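You operate a simulated robot arm through the tools that you are given. There is no shell and no other tool. Be economical: measure what you need, move in short steps, check, and stop when the job is done.

Carry out the task below with a simulated two-armed robot. There is one attempt and no reset: what you move stays moved.

Task
On the top of the repair bench, make the orange filter cartridge and the flat black cap change places.

The check looks at the end state, three seconds after you hand in, the way a careful person would. Anything else that was tipped, shoved, dropped, spilled or broken makes it a failure. Lids that push on must go on centred and level and be pressed home; caps that screw on are set level and turned clockwise until they are tight.

Robot
Two 7-joint arms with two-finger parallel grippers on one trunk, on a base that drives. Base frame: it is fixed to the floor where the robot stands at the start and does not move with it; the origin is under the middle of the robot, x ahead of it, y to its left, z up. Readings come in cm, degrees, newtons and seconds.
The left shoulder is at the start at [7, 13.4, 117.6], the right one opposite. With the tool pointing down near the work surface each hand reaches from about 10 to 64 cm from the robot's upright axis, wherever it stands, measured 20 degrees to its own side. Payload 1.57 kg a hand.
Tool frame (each hand has its own): the origin (TCP) lies between the finger pads and is the grasp point; the fingertips stand 3 cm ahead of it; z points along the fingers, y is the line along which they close. Largest opening 8 cm; finger width 1.7, thickness 1.2; the body of the gripper, 4 by 8.2 cm, starts 8 cm behind the TCP.
Orientation is that of the tool frame in the base frame, as [roll, pitch, yaw] about the fixed x, y, z axes, in that order (R = Rz(yaw) Ry(pitch) Rx(roll)). With the fingers straight down and closing along the base's y, the tool's x points along the base's -x, its y along +y and its z along -z.

Tools
- The arms move only by the tool step_arm. It takes "left_rows", "right_rows" or both (then of equal length, played together; a hand with none holds still); each is a list of rows, each an object (a shift or turn left out is 0, a gripper value left out holds the last) with "xyz": the shift along the base's x, y, z in units of 200 mm (1.0 is 200 mm), a list of three; "rot": the turn, a rotation vector about the base's x, y, z in units of 45 degrees (1.0 is 45 degrees), a list of three; "claw": the finger opening in cm, from 0 to 8. In form: [{"xyz": [tx, ty, tz], "rot": [rx, ry, rz], "claw": claw}, ...]. A call has 1 to 10 rows; each row is the pose to reach, as a shift and turn from the pose commanded when the call began. A call with a number of a shift or a turn outside -1 to 1 is refused whole. A row lasts 0.2 s, in which the tool goes at most 5 cm and 8.6 degrees; a call with a longer step from one row to the next is refused whole, and so is a gripper value outside its range. A pose out of reach is approached as far as the arm can. The call stops where the force on the tool passes 40 N (or 10 N more than at its start, if that is more) or the arm is blocked; 0.2 s more then pass. Each finger travels about 15.3 cm/s and halts on what it meets, pressing with about 43 N; the grip force reading is that of the motor and also rises with nothing between the fingers. The clock runs only during rows and for 0.2 s after the last one: add rows that repeat a pose to give the fingers time. The reply holds the time, the measured pose of the TCP, the force on the tool along the base axes, the opening and the grip force, in the units named above and with some noise, and new pictures: "pictures" is both (left out), scene, wrist or none (wrist: the cameras of the hands that moved).
- Cameras (640 x 400 px; columns grow to the right, rows downward): "scene" is now at [13.43, 0.25, 139.41]; the picture's right is [0.04, -1.00, 0.00], its down [-0.68, -0.03, -0.74] and it looks along [0.74, 0.03, -0.68] (base axes); focal length 250 px, centre (320, 200). "left" rides on the left gripper at [7.2, 0.7, -12.2] in its tool frame; the picture's right is [-0.09, 1.00, 0.00], its down [-0.84, -0.08, -0.54] and it looks along [-0.54, -0.05, 0.84] (tool axes); focal length 238 px, centre (320, 200). "right" rides on the right gripper at [7.2, -0.7, -12.2] in its tool frame; the picture's right is [0.09, 1.00, 0.00], its down [-0.84, 0.08, -0.54] and it looks along [-0.54, 0.05, 0.84] (tool axes); focal length 238 px, centre (320, 200). There is no depth. A picture from a camera that has moved, and an enlarged one, comes with that camera's place and axes in the base frame and with its lens.
- lift_body(by): slides the trunk up (or, below 0, down) by that many cm; the arms and the scene camera ride with it, the base frame stays. It gives what a move gives, with no picture.
- base_move(legs): drives the robot by 1 to 6 legs, each [ahead, left, turn to the left] in cm, cm and degrees, along the robot's own axes; the way and the turn of a leg run together, so that a leg with both is an arc; at most 150 cm and 180 degrees a leg. The arms and the cameras ride along, it lands a little off, and it stops where it bumps. It gives what a move gives, and a new picture of the scene camera.
- aim_head(pan, tilt): turns the head with the scene camera to pan (to the left, within 86 degrees either way) and tilt (down, from -29 to 69), counted from straight ahead of the robot. It gives what a move gives, and a new picture of the scene camera.
- inspect(camera, box): a new picture of the part [left, top, right, bottom] of that camera's present view, enlarged. No time passes.
- hand_in(): hands the job in; it is judged then, once.

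Work in short steps. Places have to be worked out from the pictures, the camera data and where the tool is seen: move nearer, look again, correct. Check each grasp and each placing, and mend what went wrong. You have 165 turns and 170 pictures in all, those below and enlarged ones among them. Open the grippers and draw the arms clear of the work before you hand the job in, unless the task says otherwise; then end with one line.

The tools are called after "Request:" as a command line: name --argument value ..., lists and objects as JSON in quotes. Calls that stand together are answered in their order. step_arm: Moves the arms, as the interface text tells. Its arguments: {"type":"object","properties":{"left_rows":{"type":"array","items":{"type":"object","properties":{"xyz":{"type":"array","items":{"type":"number"}},"rot":{"type":"array","items":{"type":"number"}},"claw":{"type":"number"}}}},"right_rows":{"type":"array","items":{"type":"object","properties":{"xyz":{"type":"array","items":{"type":"number"}},"rot":{"type":"array","items":{"type":"number"}},"claw":{"type":"number"}}}},"pictures":{"type":"string","enum":["both","scene","wrist","none"]}},"required":[]} The other tools are called the same way: lift_body (by) slides the trunk up or down; base_move (legs) drives the base; aim_head (pan, tilt) turns the head that bears the scene camera; inspect (camera, box) takes an enlarged picture of a part of a camera's view; hand_in () hands the job in.

At the start:

```text
clock: 0.0
left_tool_pos: [44.89, 22.38, 112.56]
left_orientation: [179.9, 0.0, 180.0]
left_wrist_force: [-0.1, -0.1, 0.9]
left_gripper_width: 7.99
left_gripper_force: 0.0
right_tool_pos: [42.53, -14.64, 119.42]
right_orientation: [180.0, 0.0, -180.0]
right_wrist_force: [0.5, -0.9, 0.7]
right_gripper_width: 8.02
right_gripper_force: 0.0
trunk travel left (down, up): [-75.0, 19.0]
robot x, y, heading: [-0.43, -0.01, 0.1]
head pan, tilt: [2.2, 42.6]
```

scene: 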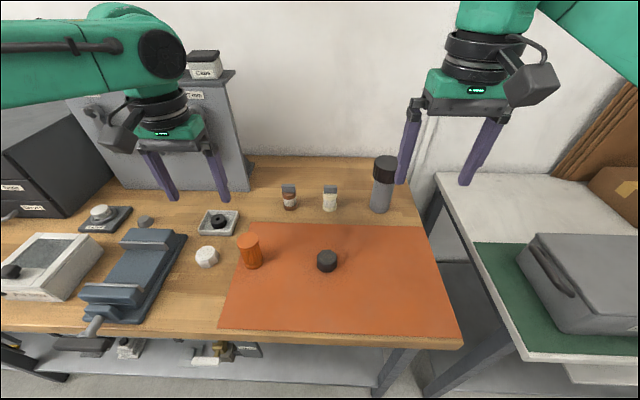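
right: 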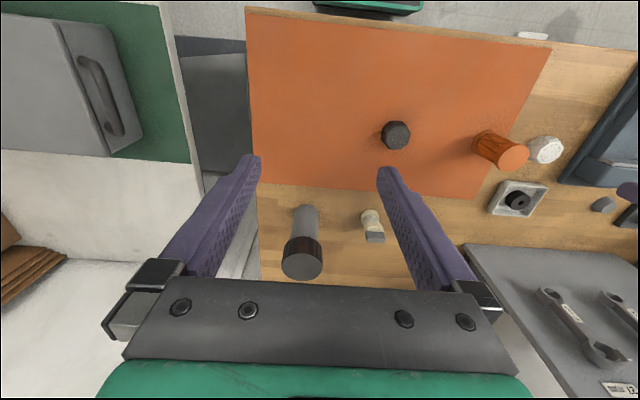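
left: 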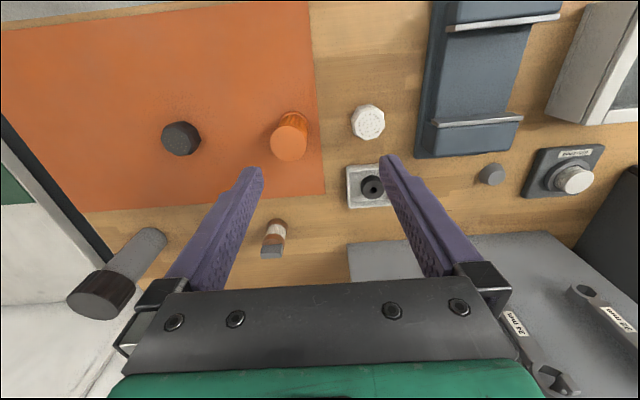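

I start by looking more closely at the two objects in the scene view and in the left hand's view.

Request:
inspect --camera "scene" --box '[180, 170, 400, 308]'

Request:
inspect --camera "left" --box '[120, 70, 420, 258]'

```text
2.90 times, centred on (290, 239) of scene
camera zoom: at [13.43, 0.25, 139.41], right [0.04, -1.0, 0.0], down [-0.68, -0.03, -0.74], along [0.74, 0.03, -0.68], focal length 724 px, centre (407, 87)
```

zoom: 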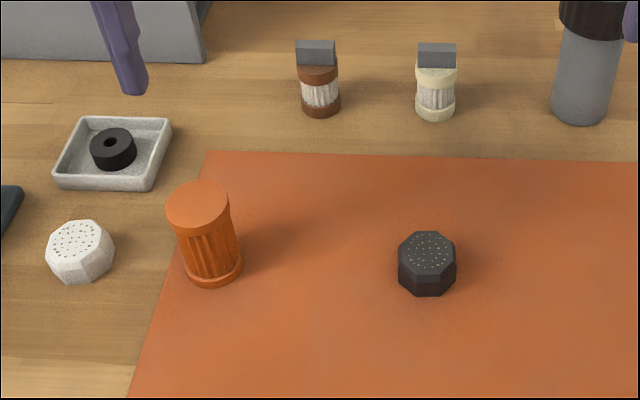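

```text
2.13 times, centred on (270, 164) of left
camera zoom: at [37.73, 23.03, 124.7], right [0.09, 1.0, 0.0], down [0.84, -0.08, 0.54], along [0.54, -0.05, -0.84], focal length 507 px, centre (426, 277)
```

zoom: 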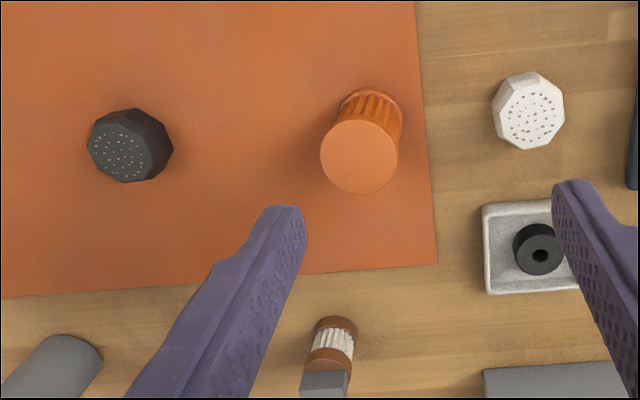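

The cap I take to be the black octagonal one near (48, 0). The cartridge is near (48.2, 18), with its top at about z = 94. I'll move the right hand aside and bring the left hand above the cap.

Request:
step_arm --left_rows '[{"xyz": [0, -0.2, 0]}, {"xyz": [0.03, -0.4, -0.05]}, {"xyz": [0.06, -0.6, -0.15]}, {"xyz": [0.1, -0.8, -0.25]}, {"xyz": [0.13, -1.0, -0.33]}, {"xyz": [0.13, -1.0, -0.33]}]' --right_rows '[{"xyz": [0, -0.2, 0]}, {"xyz": [0, -0.4, 0]}, {"xyz": [0, -0.6, 0]}, {"xyz": [0, -0.75, 0]}, {"xyz": [0, -0.75, 0]}, {"xyz": [0, -0.75, 0]}]'

```text
clock: 1.4
left_tool_pos: [44.45, 6.63, 105.6]
left_orientation: [-180.0, -0.1, -179.9]
left_wrist_force: [0.9, 0.2, 0.5]
left_gripper_width: 8.0
left_gripper_force: 0.1
left hand out of reach, approached as far as the arm can: row 4, 5, 6
right_tool_pos: [42.56, -29.74, 119.46]
right_orientation: [-180.0, 0.0, 179.9]
right_wrist_force: [0.5, -0.1, -0.9]
right_gripper_width: 8.0
right_gripper_force: 0.0
trunk travel left (down, up): [-75.0, 19.0]
robot x, y, heading: [0.18, -0.11, -0.0]
head pan, tilt: [2.2, 42.6]
camera scene: at [13.5, 0.29, 139.4], right [0.04, -1.0, 0.0], down [-0.68, -0.03, -0.74], along [0.74, 0.03, -0.68], focal length 250 px, centre (320, 200)
camera right: at [35.29, -30.42, 131.6], right [-0.09, 1.0, 0.0], down [0.84, 0.08, 0.54], along [0.54, 0.05, -0.84], focal length 238 px, centre (320, 200)
camera left: at [37.32, 7.28, 117.74], right [0.09, 1.0, 0.0], down [0.84, -0.08, 0.54], along [0.54, -0.05, -0.84], focal length 238 px, centre (320, 200)
```

scene: 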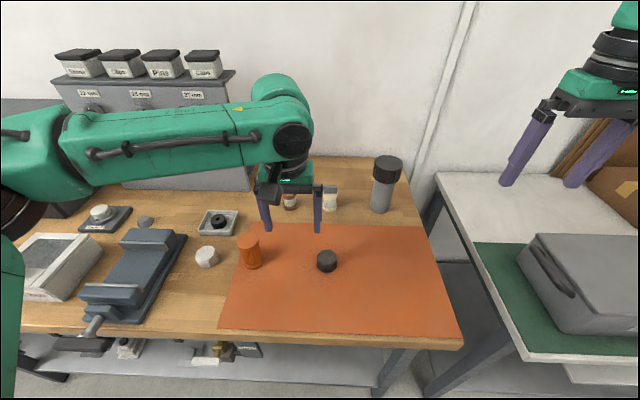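
right: 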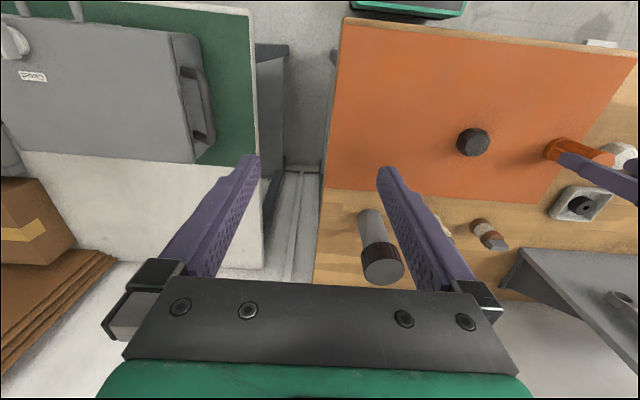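
left: 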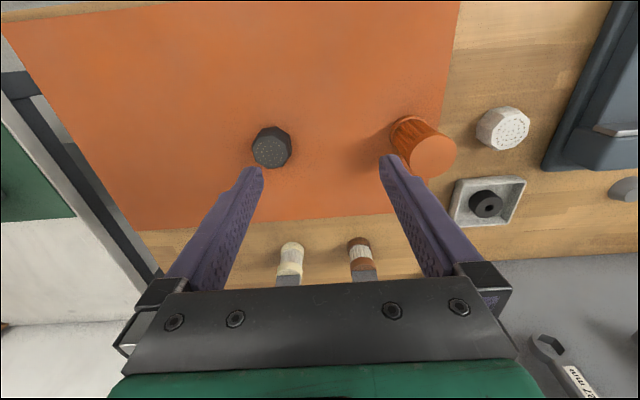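

The left arm runs out of reach toward the middle. I'll drive the base sideways to the right by about 14 cm so that the cap and the cartridge both fall in the left hand's range.

Request:
base_move --legs '[[0, -14, 0]]'

```text
clock: 2.7
left_tool_pos: [44.41, -7.39, 105.61]
left_orientation: [-179.8, 0.1, -179.9]
left_wrist_force: [0.3, 0.5, 0.3]
left_gripper_width: 8.0
left_gripper_force: 0.2
right_tool_pos: [42.44, -43.76, 119.5]
right_orientation: [-179.9, 0.0, -179.9]
right_wrist_force: [-0.3, -0.1, -0.4]
right_gripper_width: 8.0
right_gripper_force: 0.0
trunk travel left (down, up): [-75.0, 19.0]
robot x, y, heading: [-0.43, -14.33, 0.1]
head pan, tilt: [2.2, 42.6]
camera scene: at [13.43, -13.72, 139.41], right [0.04, -1.0, 0.0], down [-0.68, -0.03, -0.74], along [0.74, 0.03, -0.68], focal length 250 px, centre (320, 200)
```

scene: 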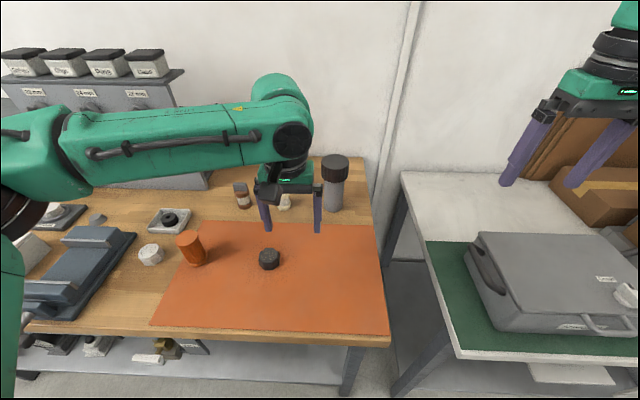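

The hand is now at y = -7.4. I'll move it to above the cap, at about (47.5, 0) and z = 101.

Request:
step_arm --left_rows '[{"xyz": [0.07, 0.18, -0.07]}, {"xyz": [0.15, 0.37, -0.2]}, {"xyz": [0.15, 0.37, -0.2]}]' --pictures "wrist"

```text
clock: 3.5
left_tool_pos: [47.36, -0.21, 101.65]
left_orientation: [-180.0, 0.2, -179.9]
left_wrist_force: [-0.2, 0.3, 1.3]
left_gripper_width: 7.99
left_gripper_force: 0.0
right_tool_pos: [42.28, -44.0, 119.35]
right_orientation: [179.8, 0.1, -180.0]
right_wrist_force: [0.2, -0.1, 1.3]
right_gripper_width: 8.01
right_gripper_force: 0.1
trunk travel left (down, up): [-75.0, 19.0]
robot x, y, heading: [-0.41, -14.4, -0.1]
head pan, tilt: [2.2, 42.6]
camera left: at [40.29, 0.41, 113.87], right [0.09, 1.0, 0.0], down [0.84, -0.08, 0.54], along [0.54, -0.05, -0.84], focal length 238 px, centre (320, 200)
```

left: 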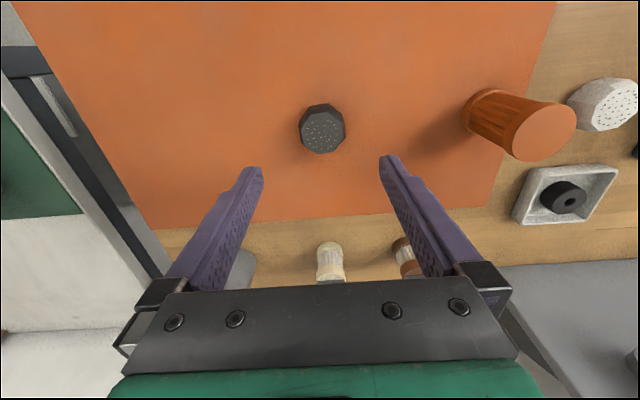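

The cap works out at about (48.0, 0.0). I'll descend to z = 95, where the fingertips are still above the cap, and look again.

Request:
step_arm --left_rows '[{"xyz": [0.03, 0.01, -0.17]}, {"xyz": [0.03, 0.01, -0.33]}, {"xyz": [0.03, 0.01, -0.33]}]'

Request:
inspect --camera "scene" --box '[170, 180, 370, 305]'

```text
clock: 4.3
left_tool_pos: [48.09, 0.12, 95.15]
left_orientation: [-179.8, 0.2, -180.0]
left_wrist_force: [0.2, -0.4, -0.3]
left_gripper_width: 7.99
left_gripper_force: 0.0
right_tool_pos: [42.39, -43.81, 119.49]
right_orientation: [-180.0, 0.2, -179.9]
right_wrist_force: [0.6, -0.3, -0.3]
right_gripper_width: 8.0
right_gripper_force: 0.0
trunk travel left (down, up): [-75.0, 19.0]
robot x, y, heading: [0.17, -14.32, -0.0]
head pan, tilt: [2.2, 42.6]
camera scene: at [13.36, -13.95, 139.41], right [0.04, -1.0, 0.0], down [-0.68, -0.03, -0.74], along [0.74, 0.03, -0.68], focal length 250 px, centre (320, 200)
camera left: at [40.87, 0.71, 107.4], right [0.09, 1.0, 0.0], down [0.84, -0.08, 0.54], along [0.54, -0.05, -0.84], focal length 238 px, centre (320, 200)
```

scene: 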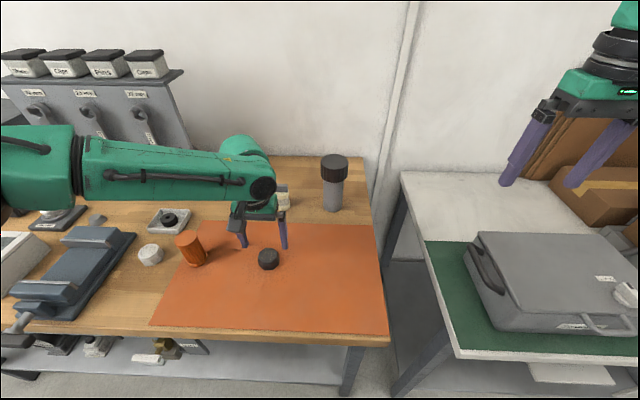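
left: 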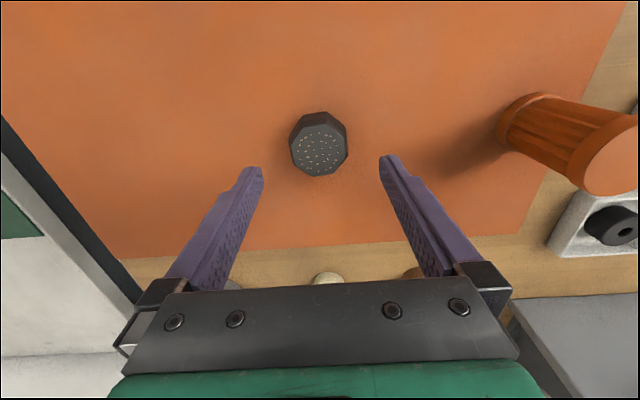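

```text
3.20 times, centred on (270, 242) of scene
camera zoom: at [13.36, -13.95, 139.41], right [0.04, -1.0, 0.0], down [-0.68, -0.03, -0.74], along [0.74, 0.03, -0.68], focal length 799 px, centre (480, 64)
```

zoom: 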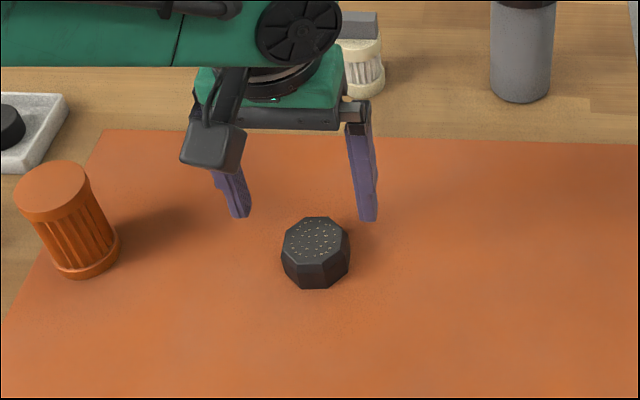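

The position holds at (48.0, 0.0). I'll check the octagon's orientation before gripping.

Request:
inspect --camera "left" --box '[256, 100, 384, 180]'

```text
5.00 times, centred on (320, 140) of left
camera zoom: at [40.87, 0.71, 107.4], right [0.09, 1.0, 0.0], down [0.84, -0.08, 0.54], along [0.54, -0.05, -0.84], focal length 1192 px, centre (320, 500)
```

zoom: 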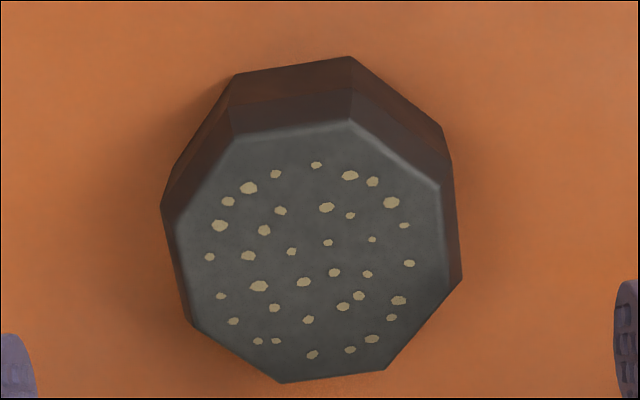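

The octagon's flats face the fingers within about 3°. I'll descend to z ≈ 90.1 and close.

Request:
step_arm --left_rows '[{"xyz": [0, -0.005, -0.12]}, {"xyz": [0, -0.005, -0.25]}, {"xyz": [0, -0.005, -0.25]}, {"xyz": [0, -0.005, -0.25], "claw": 5.5}, {"xyz": [0, -0.005, -0.25], "claw": 3.5}, {"xyz": [0, -0.005, -0.25], "claw": 3.5}]'

```text
clock: 5.7
left_tool_pos: [47.9, -0.05, 90.37]
left_orientation: [-179.9, 0.1, -179.9]
left_wrist_force: [-0.6, -0.2, 1.4]
left_gripper_width: 4.73
left_gripper_force: 43.1
right_tool_pos: [42.46, -43.86, 119.48]
right_orientation: [-179.9, 0.1, -179.9]
right_wrist_force: [-0.4, 1.0, -0.7]
right_gripper_width: 7.98
right_gripper_force: 0.0
trunk travel left (down, up): [-75.0, 19.0]
robot x, y, heading: [0.15, -14.43, 0.2]
head pan, tilt: [2.2, 42.6]
camera scene: at [13.43, -13.98, 139.4], right [0.04, -1.0, 0.0], down [-0.68, -0.03, -0.74], along [0.74, 0.03, -0.68], focal length 250 px, centre (320, 200)
camera left: at [40.71, 0.72, 102.38], right [0.09, 1.0, 0.0], down [0.84, -0.07, 0.54], along [0.54, -0.05, -0.84], focal length 238 px, centre (320, 200)
```

scene: 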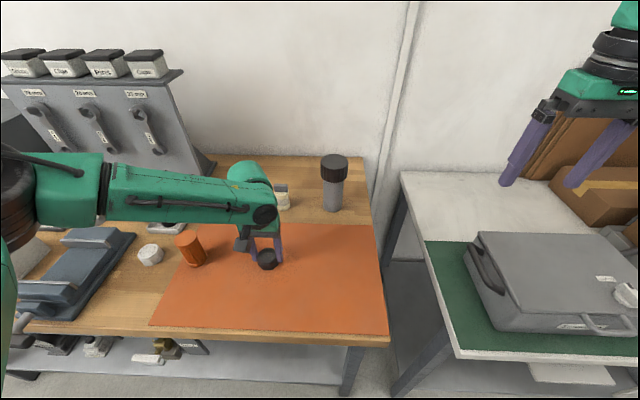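
left: 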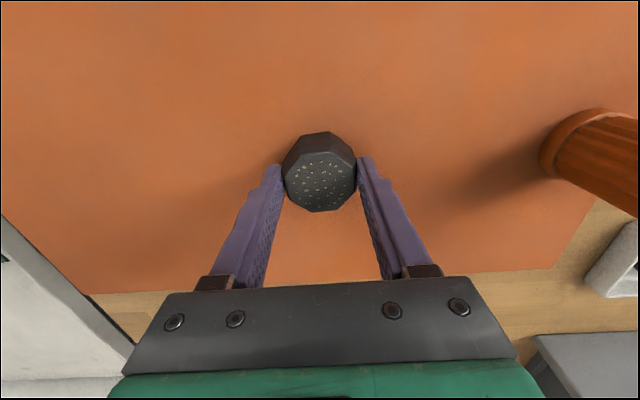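

The cap is held at 4.73 cm. I'll lift it a little and set it down for now at about (40, 8).

Request:
step_arm --left_rows '[{"xyz": [0, 0, 0.1]}, {"xyz": [0, 0, 0.2]}, {"xyz": [-0.13, 0.13, 0.2]}, {"xyz": [-0.27, 0.27, 0.2]}, {"xyz": [-0.4, 0.4, 0.2]}, {"xyz": [-0.4, 0.4, 0.2]}, {"xyz": [-0.4, 0.4, 0.1]}, {"xyz": [-0.4, 0.4, 0.03]}, {"xyz": [-0.4, 0.4, 0.03]}]'

```text
clock: 7.7
left_tool_pos: [40.12, 7.89, 90.61]
left_orientation: [-179.8, 0.2, -179.9]
left_wrist_force: [-0.1, 0.3, -0.1]
left_gripper_width: 4.72
left_gripper_force: 42.9
right_tool_pos: [42.37, -43.89, 119.46]
right_orientation: [-180.0, 0.1, -179.9]
right_wrist_force: [0.2, -0.5, 0.1]
right_gripper_width: 7.97
right_gripper_force: 0.1
trunk travel left (down, up): [-75.0, 19.0]
robot x, y, heading: [-0.18, -14.15, -0.1]
head pan, tilt: [2.2, 42.6]
camera scene: at [13.43, -13.99, 139.41], right [0.04, -1.0, 0.0], down [-0.68, -0.03, -0.74], along [0.74, 0.03, -0.68], focal length 250 px, centre (320, 200)
camera left: at [32.94, 8.51, 102.8], right [0.09, 1.0, 0.0], down [0.84, -0.08, 0.54], along [0.54, -0.05, -0.84], focal length 238 px, centre (320, 200)
```

scene: 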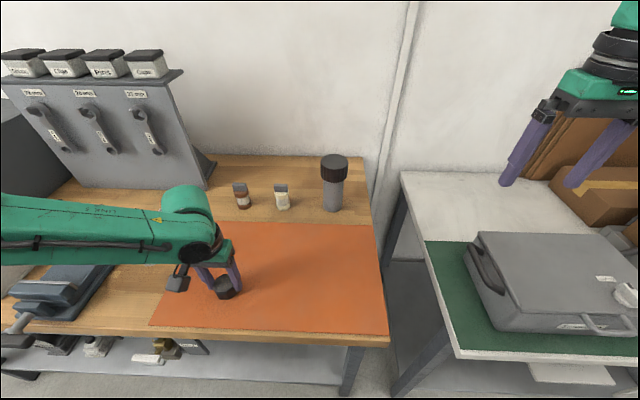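
left: 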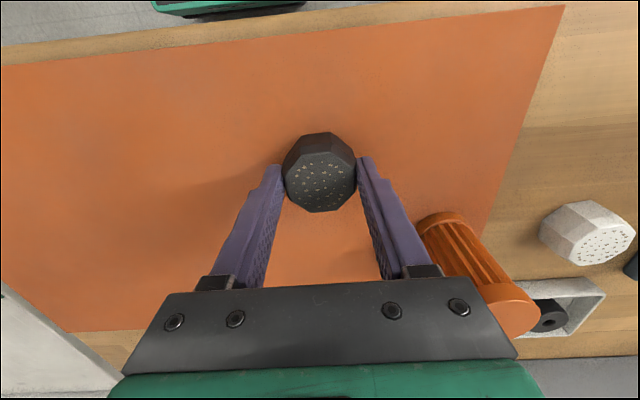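

The cap hangs about 0.5 cm above the mat. I'll lower it that much, open and rise.

Request:
step_arm --left_rows '[{"xyz": [0, 0, -0.015]}, {"xyz": [0, 0, -0.029]}, {"xyz": [0, 0, -0.029]}, {"xyz": [0, 0, -0.029], "claw": 6}, {"xyz": [0, 0, -0.029], "claw": 8}, {"xyz": [0, 0, -0.029], "claw": 8}, {"xyz": [0, 0, 0.2]}, {"xyz": [0, 0, 0.4]}, {"xyz": [0, 0, 0.6]}, {"xyz": [0, 0, 0.6]}]'

```text
clock: 9.9
left_tool_pos: [40.05, 8.09, 102.77]
left_orientation: [-179.8, 0.0, -179.9]
left_wrist_force: [0.1, -0.8, -0.2]
left_gripper_width: 7.99
left_gripper_force: 0.1
right_tool_pos: [42.46, -43.92, 119.5]
right_orientation: [179.9, 0.1, -180.0]
right_wrist_force: [0.7, 0.1, -0.1]
right_gripper_width: 8.01
right_gripper_force: 0.1
trunk travel left (down, up): [-75.0, 19.0]
robot x, y, heading: [0.0, -14.33, 0.2]
head pan, tilt: [2.2, 42.6]
camera scene: at [13.45, -13.96, 139.4], right [0.04, -1.0, 0.0], down [-0.68, -0.03, -0.74], along [0.74, 0.03, -0.68], focal length 250 px, centre (320, 200)
camera left: at [32.91, 8.68, 114.79], right [0.09, 1.0, 0.0], down [0.84, -0.08, 0.54], along [0.54, -0.05, -0.84], focal length 238 px, centre (320, 200)
```

scene: 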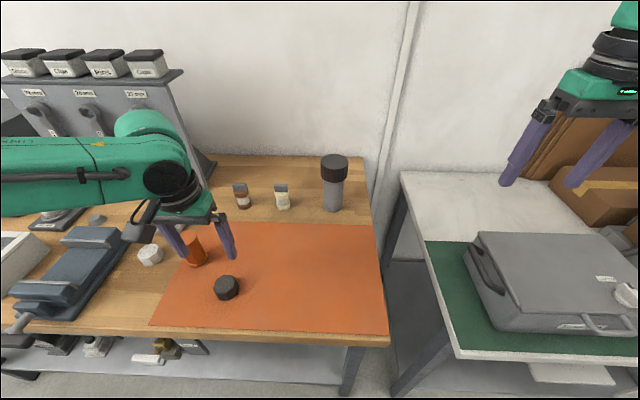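
left: 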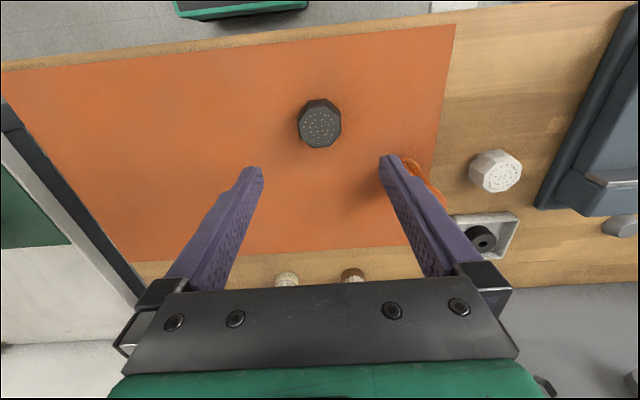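

The cap stands at the temporary spot. Now I'll move to above the cartridge at about (48.1, 18.1), staying at z ≈ 102.8.

Request:
step_arm --left_rows '[{"xyz": [0.13, 0.16, 0.05]}, {"xyz": [0.27, 0.33, 0.05]}, {"xyz": [0.4, 0.5, 0.03]}, {"xyz": [0.4, 0.5, 0.0]}, {"xyz": [0.4, 0.5, 0.0]}]' --pictures "both"

```text
clock: 11.1
left_tool_pos: [48.16, 17.81, 102.67]
left_orientation: [-179.9, 0.1, -179.8]
left_wrist_force: [0.3, 0.5, -0.1]
left_gripper_width: 8.0
left_gripper_force: 0.0
right_tool_pos: [42.29, -44.0, 119.42]
right_orientation: [-180.0, 0.0, 180.0]
right_wrist_force: [-0.3, -0.5, 0.5]
right_gripper_width: 8.01
right_gripper_force: 0.0
trunk travel left (down, up): [-75.0, 19.0]
robot x, y, heading: [0.38, -14.04, 0.1]
head pan, tilt: [2.2, 42.6]
camera scene: at [13.41, -13.98, 139.41], right [0.04, -1.0, 0.0], down [-0.68, -0.03, -0.74], along [0.74, 0.03, -0.68], focal length 250 px, centre (320, 200)
camera left: at [40.9, 18.48, 114.74], right [0.09, 1.0, 0.0], down [0.84, -0.08, 0.54], along [0.54, -0.05, -0.84], focal length 238 px, centre (320, 200)
```

scene: 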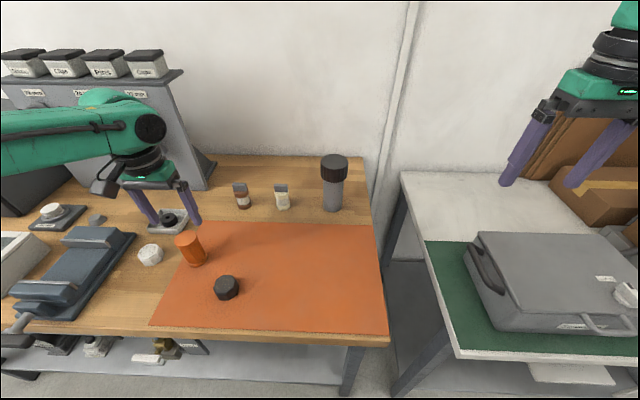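
left: 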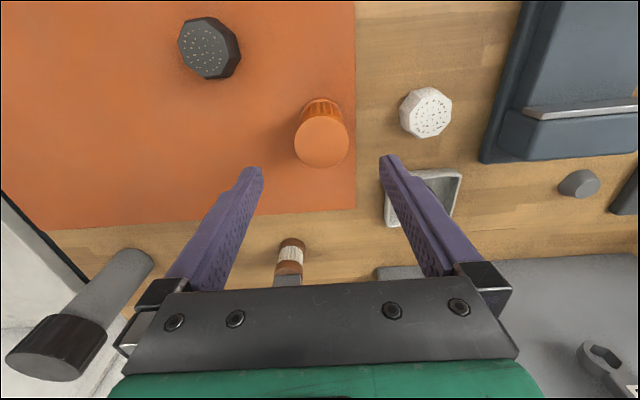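

The cartridge's axis is at about (48.2, 17.9) and the hand is centred on it. I'll descend to z ≈ 91.3 without closing yet.

Request:
step_arm --left_rows '[{"xyz": [0.002, 0.003, -0.2]}, {"xyz": [0.002, 0.003, -0.33]}, {"xyz": [0.002, 0.003, -0.45]}, {"xyz": [0.002, 0.003, -0.57]}, {"xyz": [0.002, 0.003, -0.57]}]'

Request:
inspect --camera "scene" --box '[120, 190, 280, 290]'

```text
clock: 12.3
left_tool_pos: [47.92, 18.05, 91.23]
left_orientation: [-179.9, 0.1, -179.9]
left_wrist_force: [-1.4, -0.3, -0.1]
left_gripper_width: 8.01
left_gripper_force: 0.1
right_tool_pos: [42.46, -43.92, 119.45]
right_orientation: [-180.0, 0.0, -179.9]
right_wrist_force: [0.5, 0.0, 0.5]
right_gripper_width: 8.01
right_gripper_force: 0.2
trunk travel left (down, up): [-75.0, 19.0]
robot x, y, heading: [-0.18, -14.14, -0.1]
head pan, tilt: [2.2, 42.6]
camera scene: at [13.4, -13.98, 139.41], right [0.04, -1.0, 0.0], down [-0.68, -0.03, -0.74], along [0.74, 0.03, -0.68], focal length 250 px, centre (320, 200)
camera left: at [40.88, 18.69, 103.3], right [0.09, 1.0, 0.0], down [0.84, -0.08, 0.54], along [0.54, -0.05, -0.84], focal length 238 px, centre (320, 200)
```

scene: 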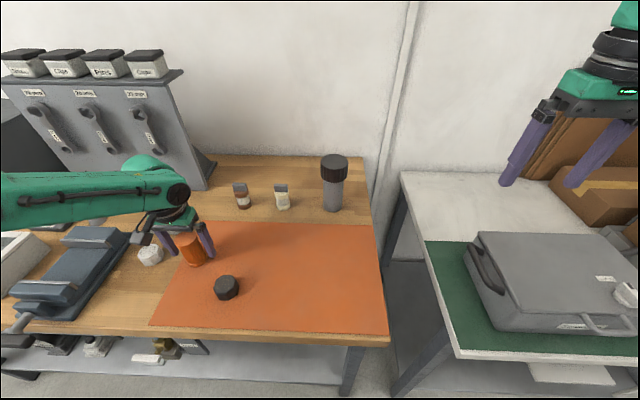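
left: 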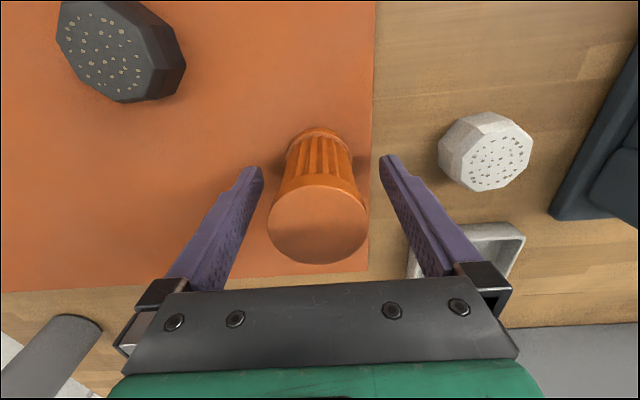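

```text
4.00 times, centred on (200, 240) of scene
camera zoom: at [13.4, -13.98, 139.41], right [0.04, -1.0, 0.0], down [-0.68, -0.03, -0.74], along [0.74, 0.03, -0.68], focal length 999 px, centre (800, 40)
```

zoom: 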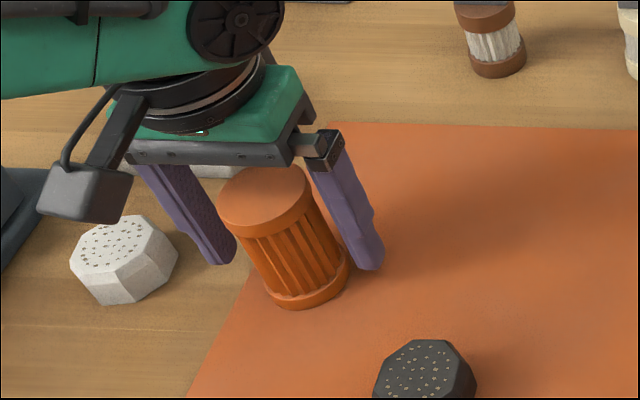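

The fingers straddle the cartridge with clearance on both sides. I'll shift 0.2 cm ahead and close.

Request:
step_arm --left_rows '[{"xyz": [0.012, -0.005, 0]}, {"xyz": [0.012, -0.005, 0], "claw": 6}, {"xyz": [0.012, -0.005, 0], "claw": 4}, {"xyz": [0.012, -0.005, 0], "claw": 3.8}]'

Request:
inspect --camera "scene" --box '[120, 190, 280, 290]'

```text
clock: 13.3
left_tool_pos: [48.33, 17.89, 91.27]
left_orientation: [-179.9, 0.1, -179.9]
left_wrist_force: [0.7, 0.1, 1.0]
left_gripper_width: 4.47
left_gripper_force: 43.0
right_tool_pos: [42.37, -43.84, 119.51]
right_orientation: [180.0, 0.1, -179.8]
right_wrist_force: [-0.6, 0.4, -0.1]
right_gripper_width: 8.0
right_gripper_force: 0.0
trunk travel left (down, up): [-75.0, 19.0]
robot x, y, heading: [-0.29, -13.94, -0.0]
head pan, tilt: [2.2, 42.6]
camera scene: at [13.44, -13.97, 139.4], right [0.04, -1.0, 0.0], down [-0.68, -0.03, -0.74], along [0.74, 0.03, -0.68], focal length 250 px, centre (320, 200)
camera left: at [41.18, 18.56, 103.34], right [0.09, 1.0, 0.0], down [0.84, -0.08, 0.54], along [0.54, -0.05, -0.84], focal length 238 px, centre (320, 200)
```

scene: 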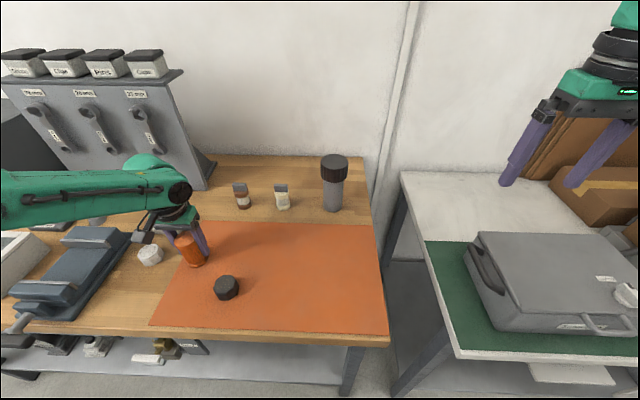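
left: 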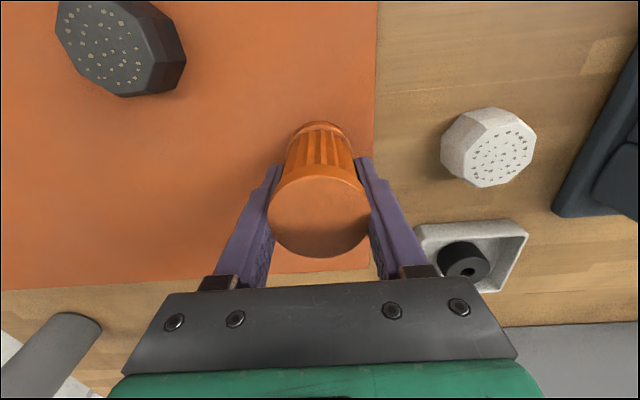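

```text
4.00 times, centred on (200, 240) of scene
camera zoom: at [13.44, -13.97, 139.4], right [0.04, -1.0, 0.0], down [-0.68, -0.03, -0.74], along [0.74, 0.03, -0.68], focal length 999 px, centre (800, 40)
```

zoom: 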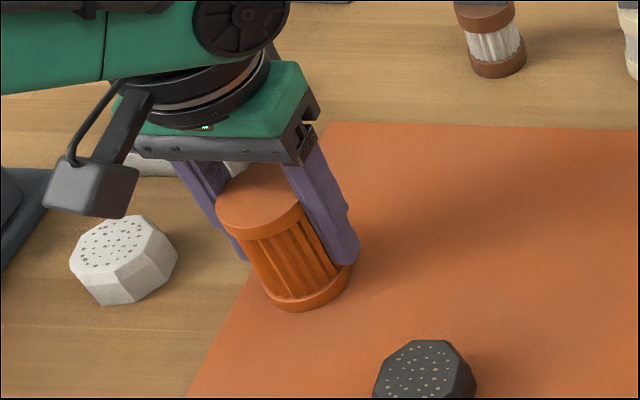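

The cartridge is held at 4.47 cm. I'll lift it 5 cm, carry it to (48, 0), and stop just above the mat.

Request:
step_arm --left_rows '[{"xyz": [0, 0, 0.12]}, {"xyz": [0, 0, 0.25]}, {"xyz": [0, -0.18, 0.25]}, {"xyz": [0, -0.38, 0.25]}, {"xyz": [-0.01, -0.58, 0.25]}, {"xyz": [-0.015, -0.76, 0.25]}, {"xyz": [-0.015, -0.895, 0.25]}, {"xyz": [-0.015, -0.895, 0.25]}, {"xyz": [-0.015, -0.895, 0.13]}, {"xyz": [-0.015, -0.895, 0.03]}]'

Request:
inspect --camera "scene" --box '[190, 190, 350, 290]'

```text
clock: 15.5
left_tool_pos: [48.03, 0.01, 91.85]
left_orientation: [-179.9, -0.1, -179.9]
left_wrist_force: [-0.1, -0.4, 0.0]
left_gripper_width: 4.43
left_gripper_force: 43.1
right_tool_pos: [42.63, -43.86, 119.48]
right_orientation: [180.0, 0.0, -180.0]
right_wrist_force: [0.3, 0.4, -0.1]
right_gripper_width: 8.0
right_gripper_force: 0.1
trunk travel left (down, up): [-75.0, 19.0]
robot x, y, heading: [0.32, -14.11, 0.1]
head pan, tilt: [2.2, 42.6]
camera scene: at [13.52, -13.96, 139.4], right [0.04, -1.0, 0.0], down [-0.68, -0.03, -0.74], along [0.74, 0.03, -0.68], focal length 250 px, centre (320, 200)
camera left: at [40.79, 0.65, 104.08], right [0.09, 1.0, 0.0], down [0.84, -0.08, 0.54], along [0.54, -0.05, -0.84], focal length 238 px, centre (320, 200)
```

scene: 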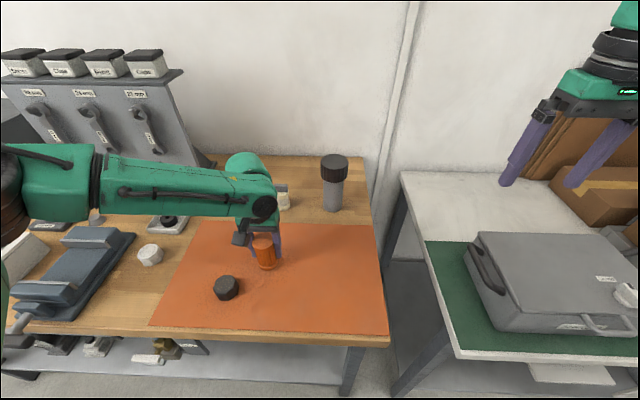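
left: 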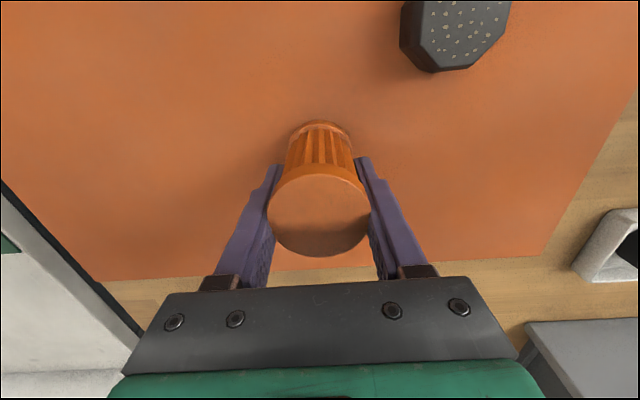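

```text
4.00 times, centred on (270, 240) of scene
camera zoom: at [13.52, -13.96, 139.4], right [0.04, -1.0, 0.0], down [-0.68, -0.03, -0.74], along [0.74, 0.03, -0.68], focal length 999 px, centre (520, 40)
```

zoom: 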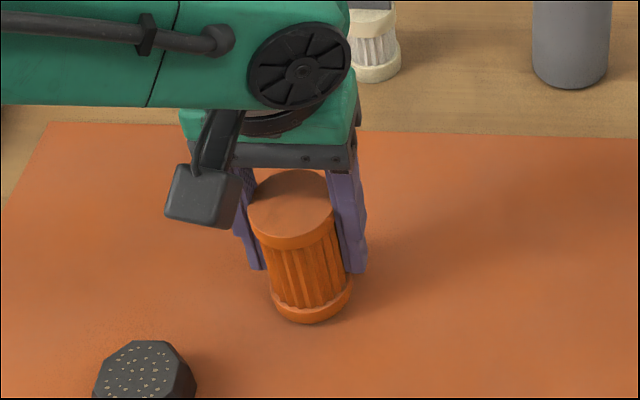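

It's upright and about 0.6 cm up. I'll lower it gently and open the fingers.

Request:
step_arm --left_rows '[{"xyz": [0, 0, -0.015]}, {"xyz": [0, 0, -0.029]}, {"xyz": [0, 0, -0.029]}, {"xyz": [0, 0, -0.029], "claw": 5.5}, {"xyz": [0, 0, -0.029], "claw": 8}, {"xyz": [0, 0, -0.029], "claw": 8}]'

Request:
inspect --camera "scene" --box '[190, 190, 350, 290]'

```text
clock: 16.9
left_tool_pos: [47.93, -0.04, 91.39]
left_orientation: [-179.9, 0.1, -179.9]
left_wrist_force: [-0.7, -0.3, -0.2]
left_gripper_width: 8.0
left_gripper_force: 0.0
right_tool_pos: [42.47, -43.94, 119.44]
right_orientation: [180.0, 0.0, -180.0]
right_wrist_force: [-0.9, 0.3, 0.4]
right_gripper_width: 8.01
right_gripper_force: 0.0
trunk travel left (down, up): [-75.0, 19.0]
robot x, y, heading: [0.05, -14.21, 0.2]
head pan, tilt: [2.2, 42.6]
camera scene: at [13.42, -13.98, 139.41], right [0.04, -1.0, 0.0], down [-0.68, -0.03, -0.74], along [0.74, 0.03, -0.68], focal length 250 px, centre (320, 200)
camera left: at [40.78, 0.62, 103.52], right [0.09, 1.0, 0.0], down [0.84, -0.08, 0.54], along [0.54, -0.05, -0.84], focal length 238 px, centre (320, 200)
```

scene: 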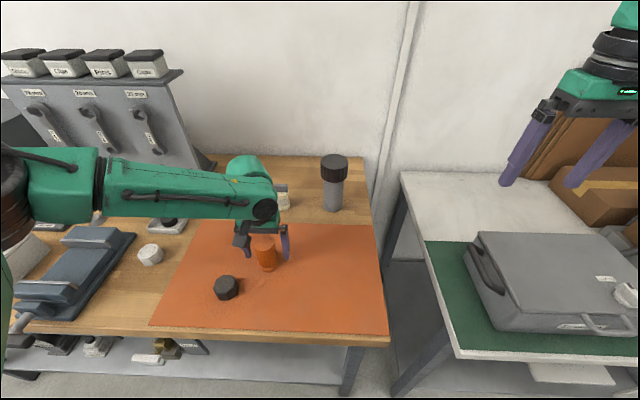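
left: 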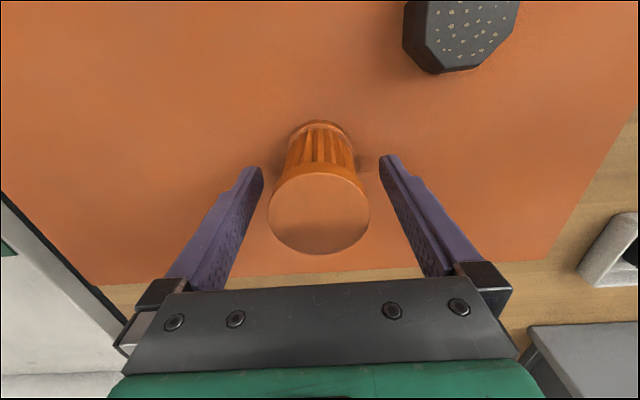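

```text
4.00 times, centred on (270, 240) of scene
camera zoom: at [13.42, -13.98, 139.41], right [0.04, -1.0, 0.0], down [-0.68, -0.03, -0.74], along [0.74, 0.03, -0.68], focal length 999 px, centre (520, 40)
```

zoom: 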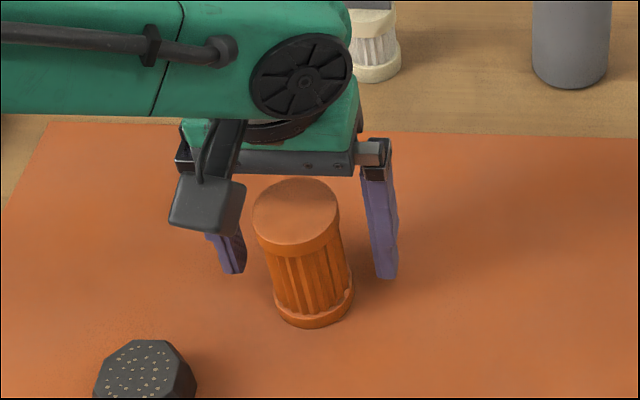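

The cartridge stands free at the cap's old place. I'll rise clear and move above the cap at (40, 8).

Request:
step_arm --left_rows '[{"xyz": [0, 0, 0.2]}, {"xyz": [0, 0, 0.4]}, {"xyz": [0, 0, 0.55]}, {"xyz": [-0.13, 0.13, 0.55]}, {"xyz": [-0.27, 0.27, 0.5]}, {"xyz": [-0.396, 0.4, 0.4]}, {"xyz": [-0.396, 0.4, 0.3]}, {"xyz": [-0.396, 0.4, 0.2]}, {"xyz": [-0.396, 0.4, 0.2]}]'

```text
clock: 18.9
left_tool_pos: [39.98, 8.04, 95.21]
left_orientation: [-179.9, 0.0, -179.9]
left_wrist_force: [0.6, -0.5, -0.5]
left_gripper_width: 8.01
left_gripper_force: 0.1
right_tool_pos: [42.39, -43.95, 119.45]
right_orientation: [179.9, 0.2, -179.9]
right_wrist_force: [-0.3, -0.3, 0.5]
right_gripper_width: 8.0
right_gripper_force: 0.1
trunk travel left (down, up): [-75.0, 19.0]
robot x, y, heading: [-0.18, -14.14, -0.0]
head pan, tilt: [2.2, 42.6]
camera scene: at [13.37, -13.94, 139.41], right [0.04, -1.0, 0.0], down [-0.68, -0.03, -0.74], along [0.74, 0.03, -0.68], focal length 250 px, centre (320, 200)
camera left: at [32.82, 8.68, 107.46], right [0.09, 1.0, 0.0], down [0.84, -0.07, 0.54], along [0.54, -0.05, -0.84], focal length 238 px, centre (320, 200)
```

scene: 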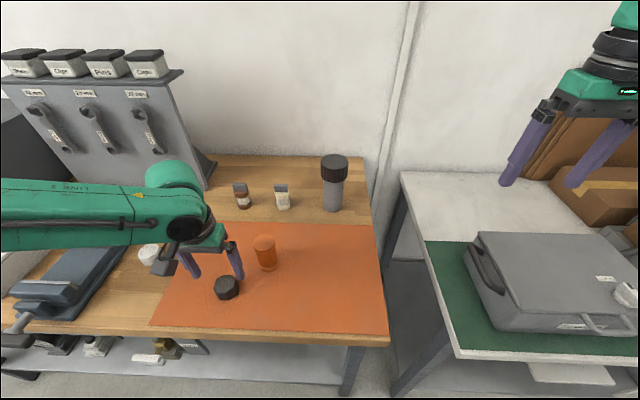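
left: 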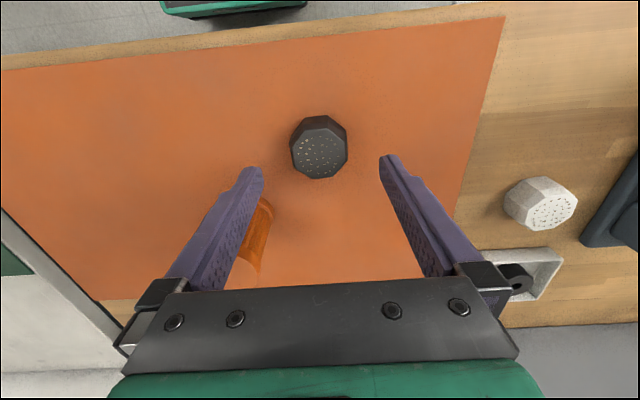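

The cap is centred below the hand. I'll descend, close, and lift it 5 cm straight up.

Request:
step_arm --left_rows '[{"xyz": [0, 0, -0.13]}, {"xyz": [0, 0, -0.252]}, {"xyz": [0, 0, -0.252]}, {"xyz": [0, 0, -0.252], "claw": 5.5}, {"xyz": [0, 0, -0.252], "claw": 3.5}, {"xyz": [0, 0, -0.252], "claw": 3.5}, {"xyz": [0, 0, -0.12]}, {"xyz": [0, 0, 0.05]}, {"xyz": [0, 0, 0.05]}]'

```text
clock: 20.9
left_tool_pos: [39.9, 7.9, 96.2]
left_orientation: [-179.8, 0.0, -179.8]
left_wrist_force: [1.1, 0.2, -0.1]
left_gripper_width: 4.7
left_gripper_force: 43.3
right_tool_pos: [42.52, -43.87, 119.49]
right_orientation: [180.0, 0.0, -179.9]
right_wrist_force: [-0.3, -0.3, -0.1]
right_gripper_width: 8.0
right_gripper_force: 0.0
trunk travel left (down, up): [-75.0, 19.0]
robot x, y, heading: [-0.05, -13.88, 0.0]
head pan, tilt: [2.2, 42.6]
camera scene: at [13.5, -13.96, 139.4], right [0.04, -1.0, 0.0], down [-0.68, -0.03, -0.74], along [0.74, 0.03, -0.68], focal length 250 px, centre (320, 200)
camera left: at [32.82, 8.63, 108.36], right [0.09, 1.0, 0.0], down [0.84, -0.08, 0.54], along [0.54, -0.05, -0.84], focal length 238 px, centre (320, 200)
```

scene: 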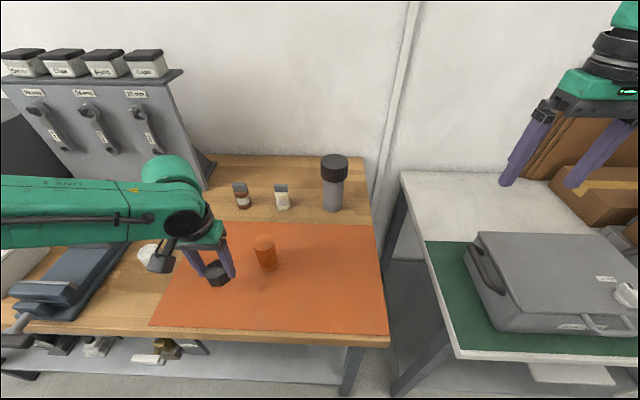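
left: 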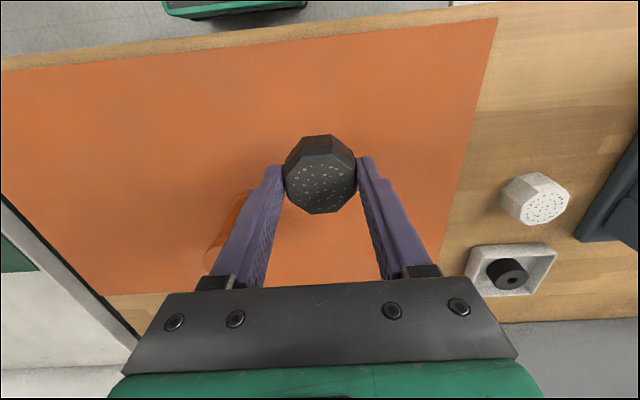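

The cap is held. I'll carry it to (48.2, 17.9) and stop just above the mat.

Request:
step_arm --left_rows '[{"xyz": [0.13, 0.17, 0.0]}, {"xyz": [0.27, 0.34, 0.0]}, {"xyz": [0.412, 0.497, 0.0]}, {"xyz": [0.412, 0.497, 0.0]}, {"xyz": [0.412, 0.497, -0.15]}, {"xyz": [0.412, 0.497, -0.275]}, {"xyz": [0.412, 0.497, -0.275]}]'

Request:
inspect --camera "scene" --box '[120, 190, 280, 290]'

```text
clock: 22.5
left_tool_pos: [48.17, 17.89, 90.72]
left_orientation: [-179.8, 0.1, -180.0]
left_wrist_force: [-0.2, -0.6, 0.4]
left_gripper_width: 4.69
left_gripper_force: 42.5
right_tool_pos: [42.27, -43.81, 119.52]
right_orientation: [-179.9, 0.1, -180.0]
right_wrist_force: [-0.5, -0.7, 0.2]
right_gripper_width: 7.99
right_gripper_force: 0.1
trunk travel left (down, up): [-75.0, 19.0]
robot x, y, heading: [-0.09, -14.0, -0.0]
head pan, tilt: [2.2, 42.6]
camera scene: at [13.37, -13.99, 139.41], right [0.04, -1.0, 0.0], down [-0.68, -0.03, -0.74], along [0.74, 0.03, -0.68], focal length 250 px, centre (320, 200)
camera left: at [41.01, 18.56, 102.89], right [0.09, 1.0, 0.0], down [0.84, -0.08, 0.54], along [0.54, -0.05, -0.84], focal length 238 px, centre (320, 200)
```

scene: 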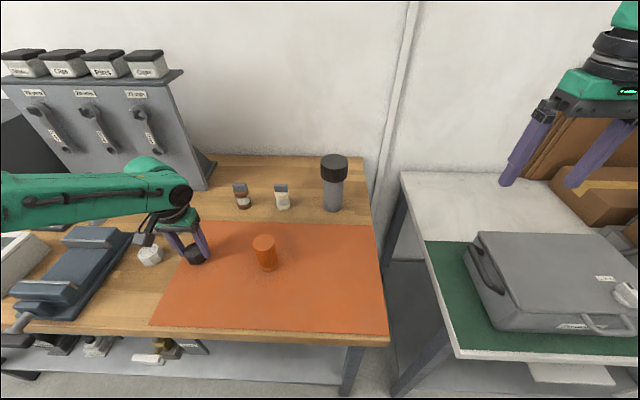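
left: 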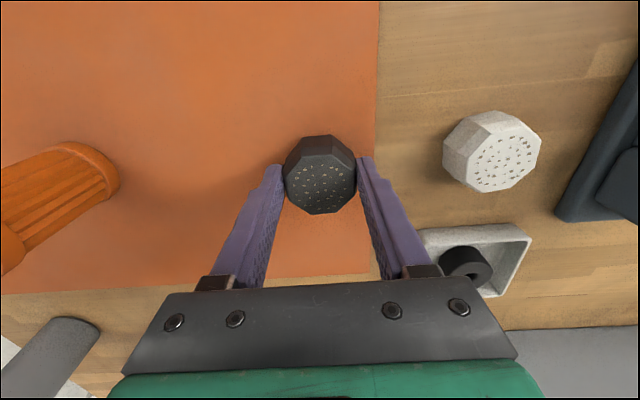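

```text
4.00 times, centred on (200, 240) of scene
camera zoom: at [13.37, -13.99, 139.41], right [0.04, -1.0, 0.0], down [-0.68, -0.03, -0.74], along [0.74, 0.03, -0.68], focal length 999 px, centre (800, 40)
```

zoom: 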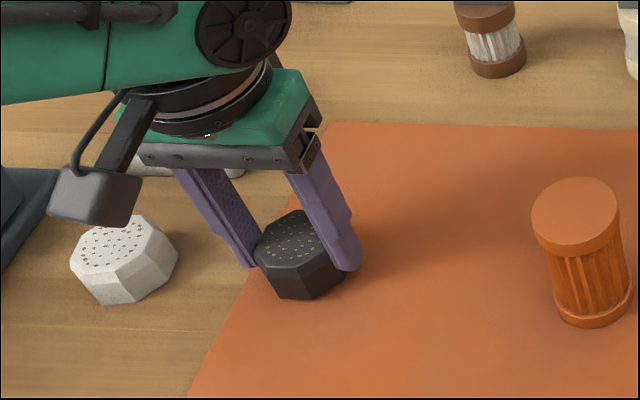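

It's in place over the cartridge's former spot and clear of the white cap. I'll lower it the last 0.5 cm, release, and rise well clear.

Request:
step_arm --left_rows '[{"xyz": [0, 0, -0.014]}, {"xyz": [0, 0, -0.027]}, {"xyz": [0, 0, -0.027]}, {"xyz": [0, 0, -0.027], "claw": 6}, {"xyz": [0, 0, -0.027], "claw": 8}, {"xyz": [0, 0, -0.027], "claw": 8}, {"xyz": [0, 0, 0.2]}, {"xyz": [0, 0, 0.42]}, {"xyz": [0, 0, 0.65]}, {"xyz": [0, 0, 0.85]}]'

Request:
inspect --camera "scene" --box '[100, 160, 356, 320]'

```text
clock: 24.7
left_tool_pos: [48.03, 17.91, 107.93]
left_orientation: [-179.9, 0.0, -180.0]
left_wrist_force: [-0.5, -0.2, 0.3]
left_gripper_width: 8.02
left_gripper_force: 0.1
right_tool_pos: [42.37, -44.1, 119.36]
right_orientation: [-180.0, 0.1, -179.9]
right_wrist_force: [0.3, -0.1, -0.3]
right_gripper_width: 8.0
right_gripper_force: 0.0
trunk travel left (down, up): [-75.0, 19.0]
robot x, y, heading: [0.03, -14.22, 0.5]
head pan, tilt: [2.2, 42.6]
camera scene: at [13.32, -14.05, 139.41], right [0.04, -1.0, 0.0], down [-0.68, -0.03, -0.74], along [0.74, 0.03, -0.68], focal length 250 px, centre (320, 200)
camera left: at [40.96, 18.42, 120.05], right [0.09, 1.0, 0.0], down [0.84, -0.08, 0.54], along [0.54, -0.05, -0.84], focal length 238 px, centre (320, 200)
```

scene: 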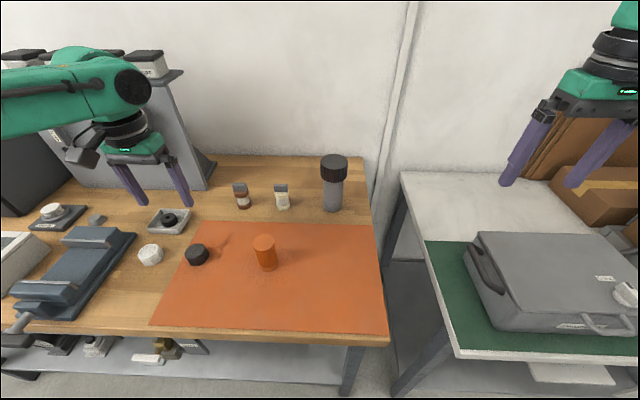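
left: 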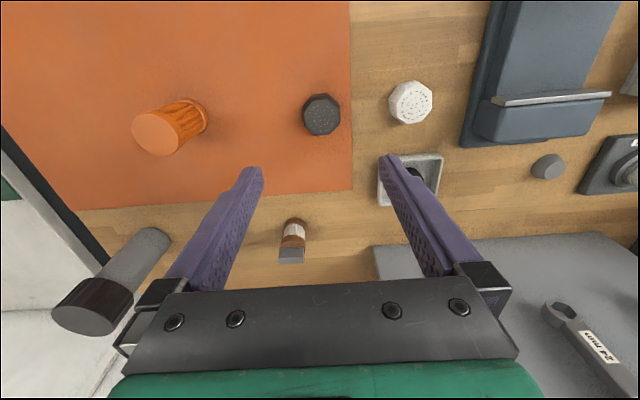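

```text
2.50 times, centred on (228, 240) of scene
camera zoom: at [13.32, -14.05, 139.41], right [0.04, -1.0, 0.0], down [-0.68, -0.03, -0.74], along [0.74, 0.03, -0.68], focal length 624 px, centre (550, 100)
```

zoom: 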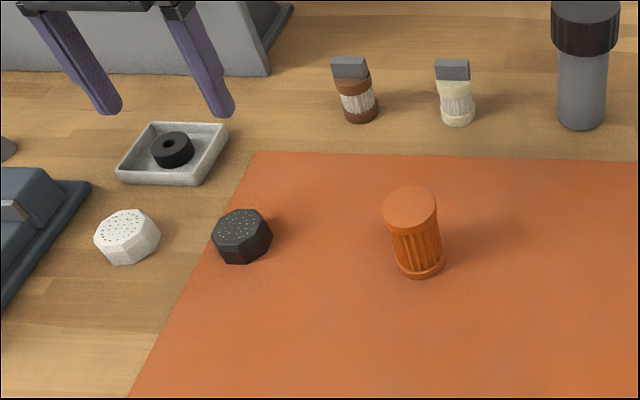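

The cap and the cartridge stand upright in each other's places, nothing else has moved, and both grippers are open and well above the work. I'm handing in.

Request:
hand_in

```text
The job is handed in.
```

The orange filter cartridge and the flat black cap have changed places on the bench mat; both stand upright, and nothing else was disturbed.
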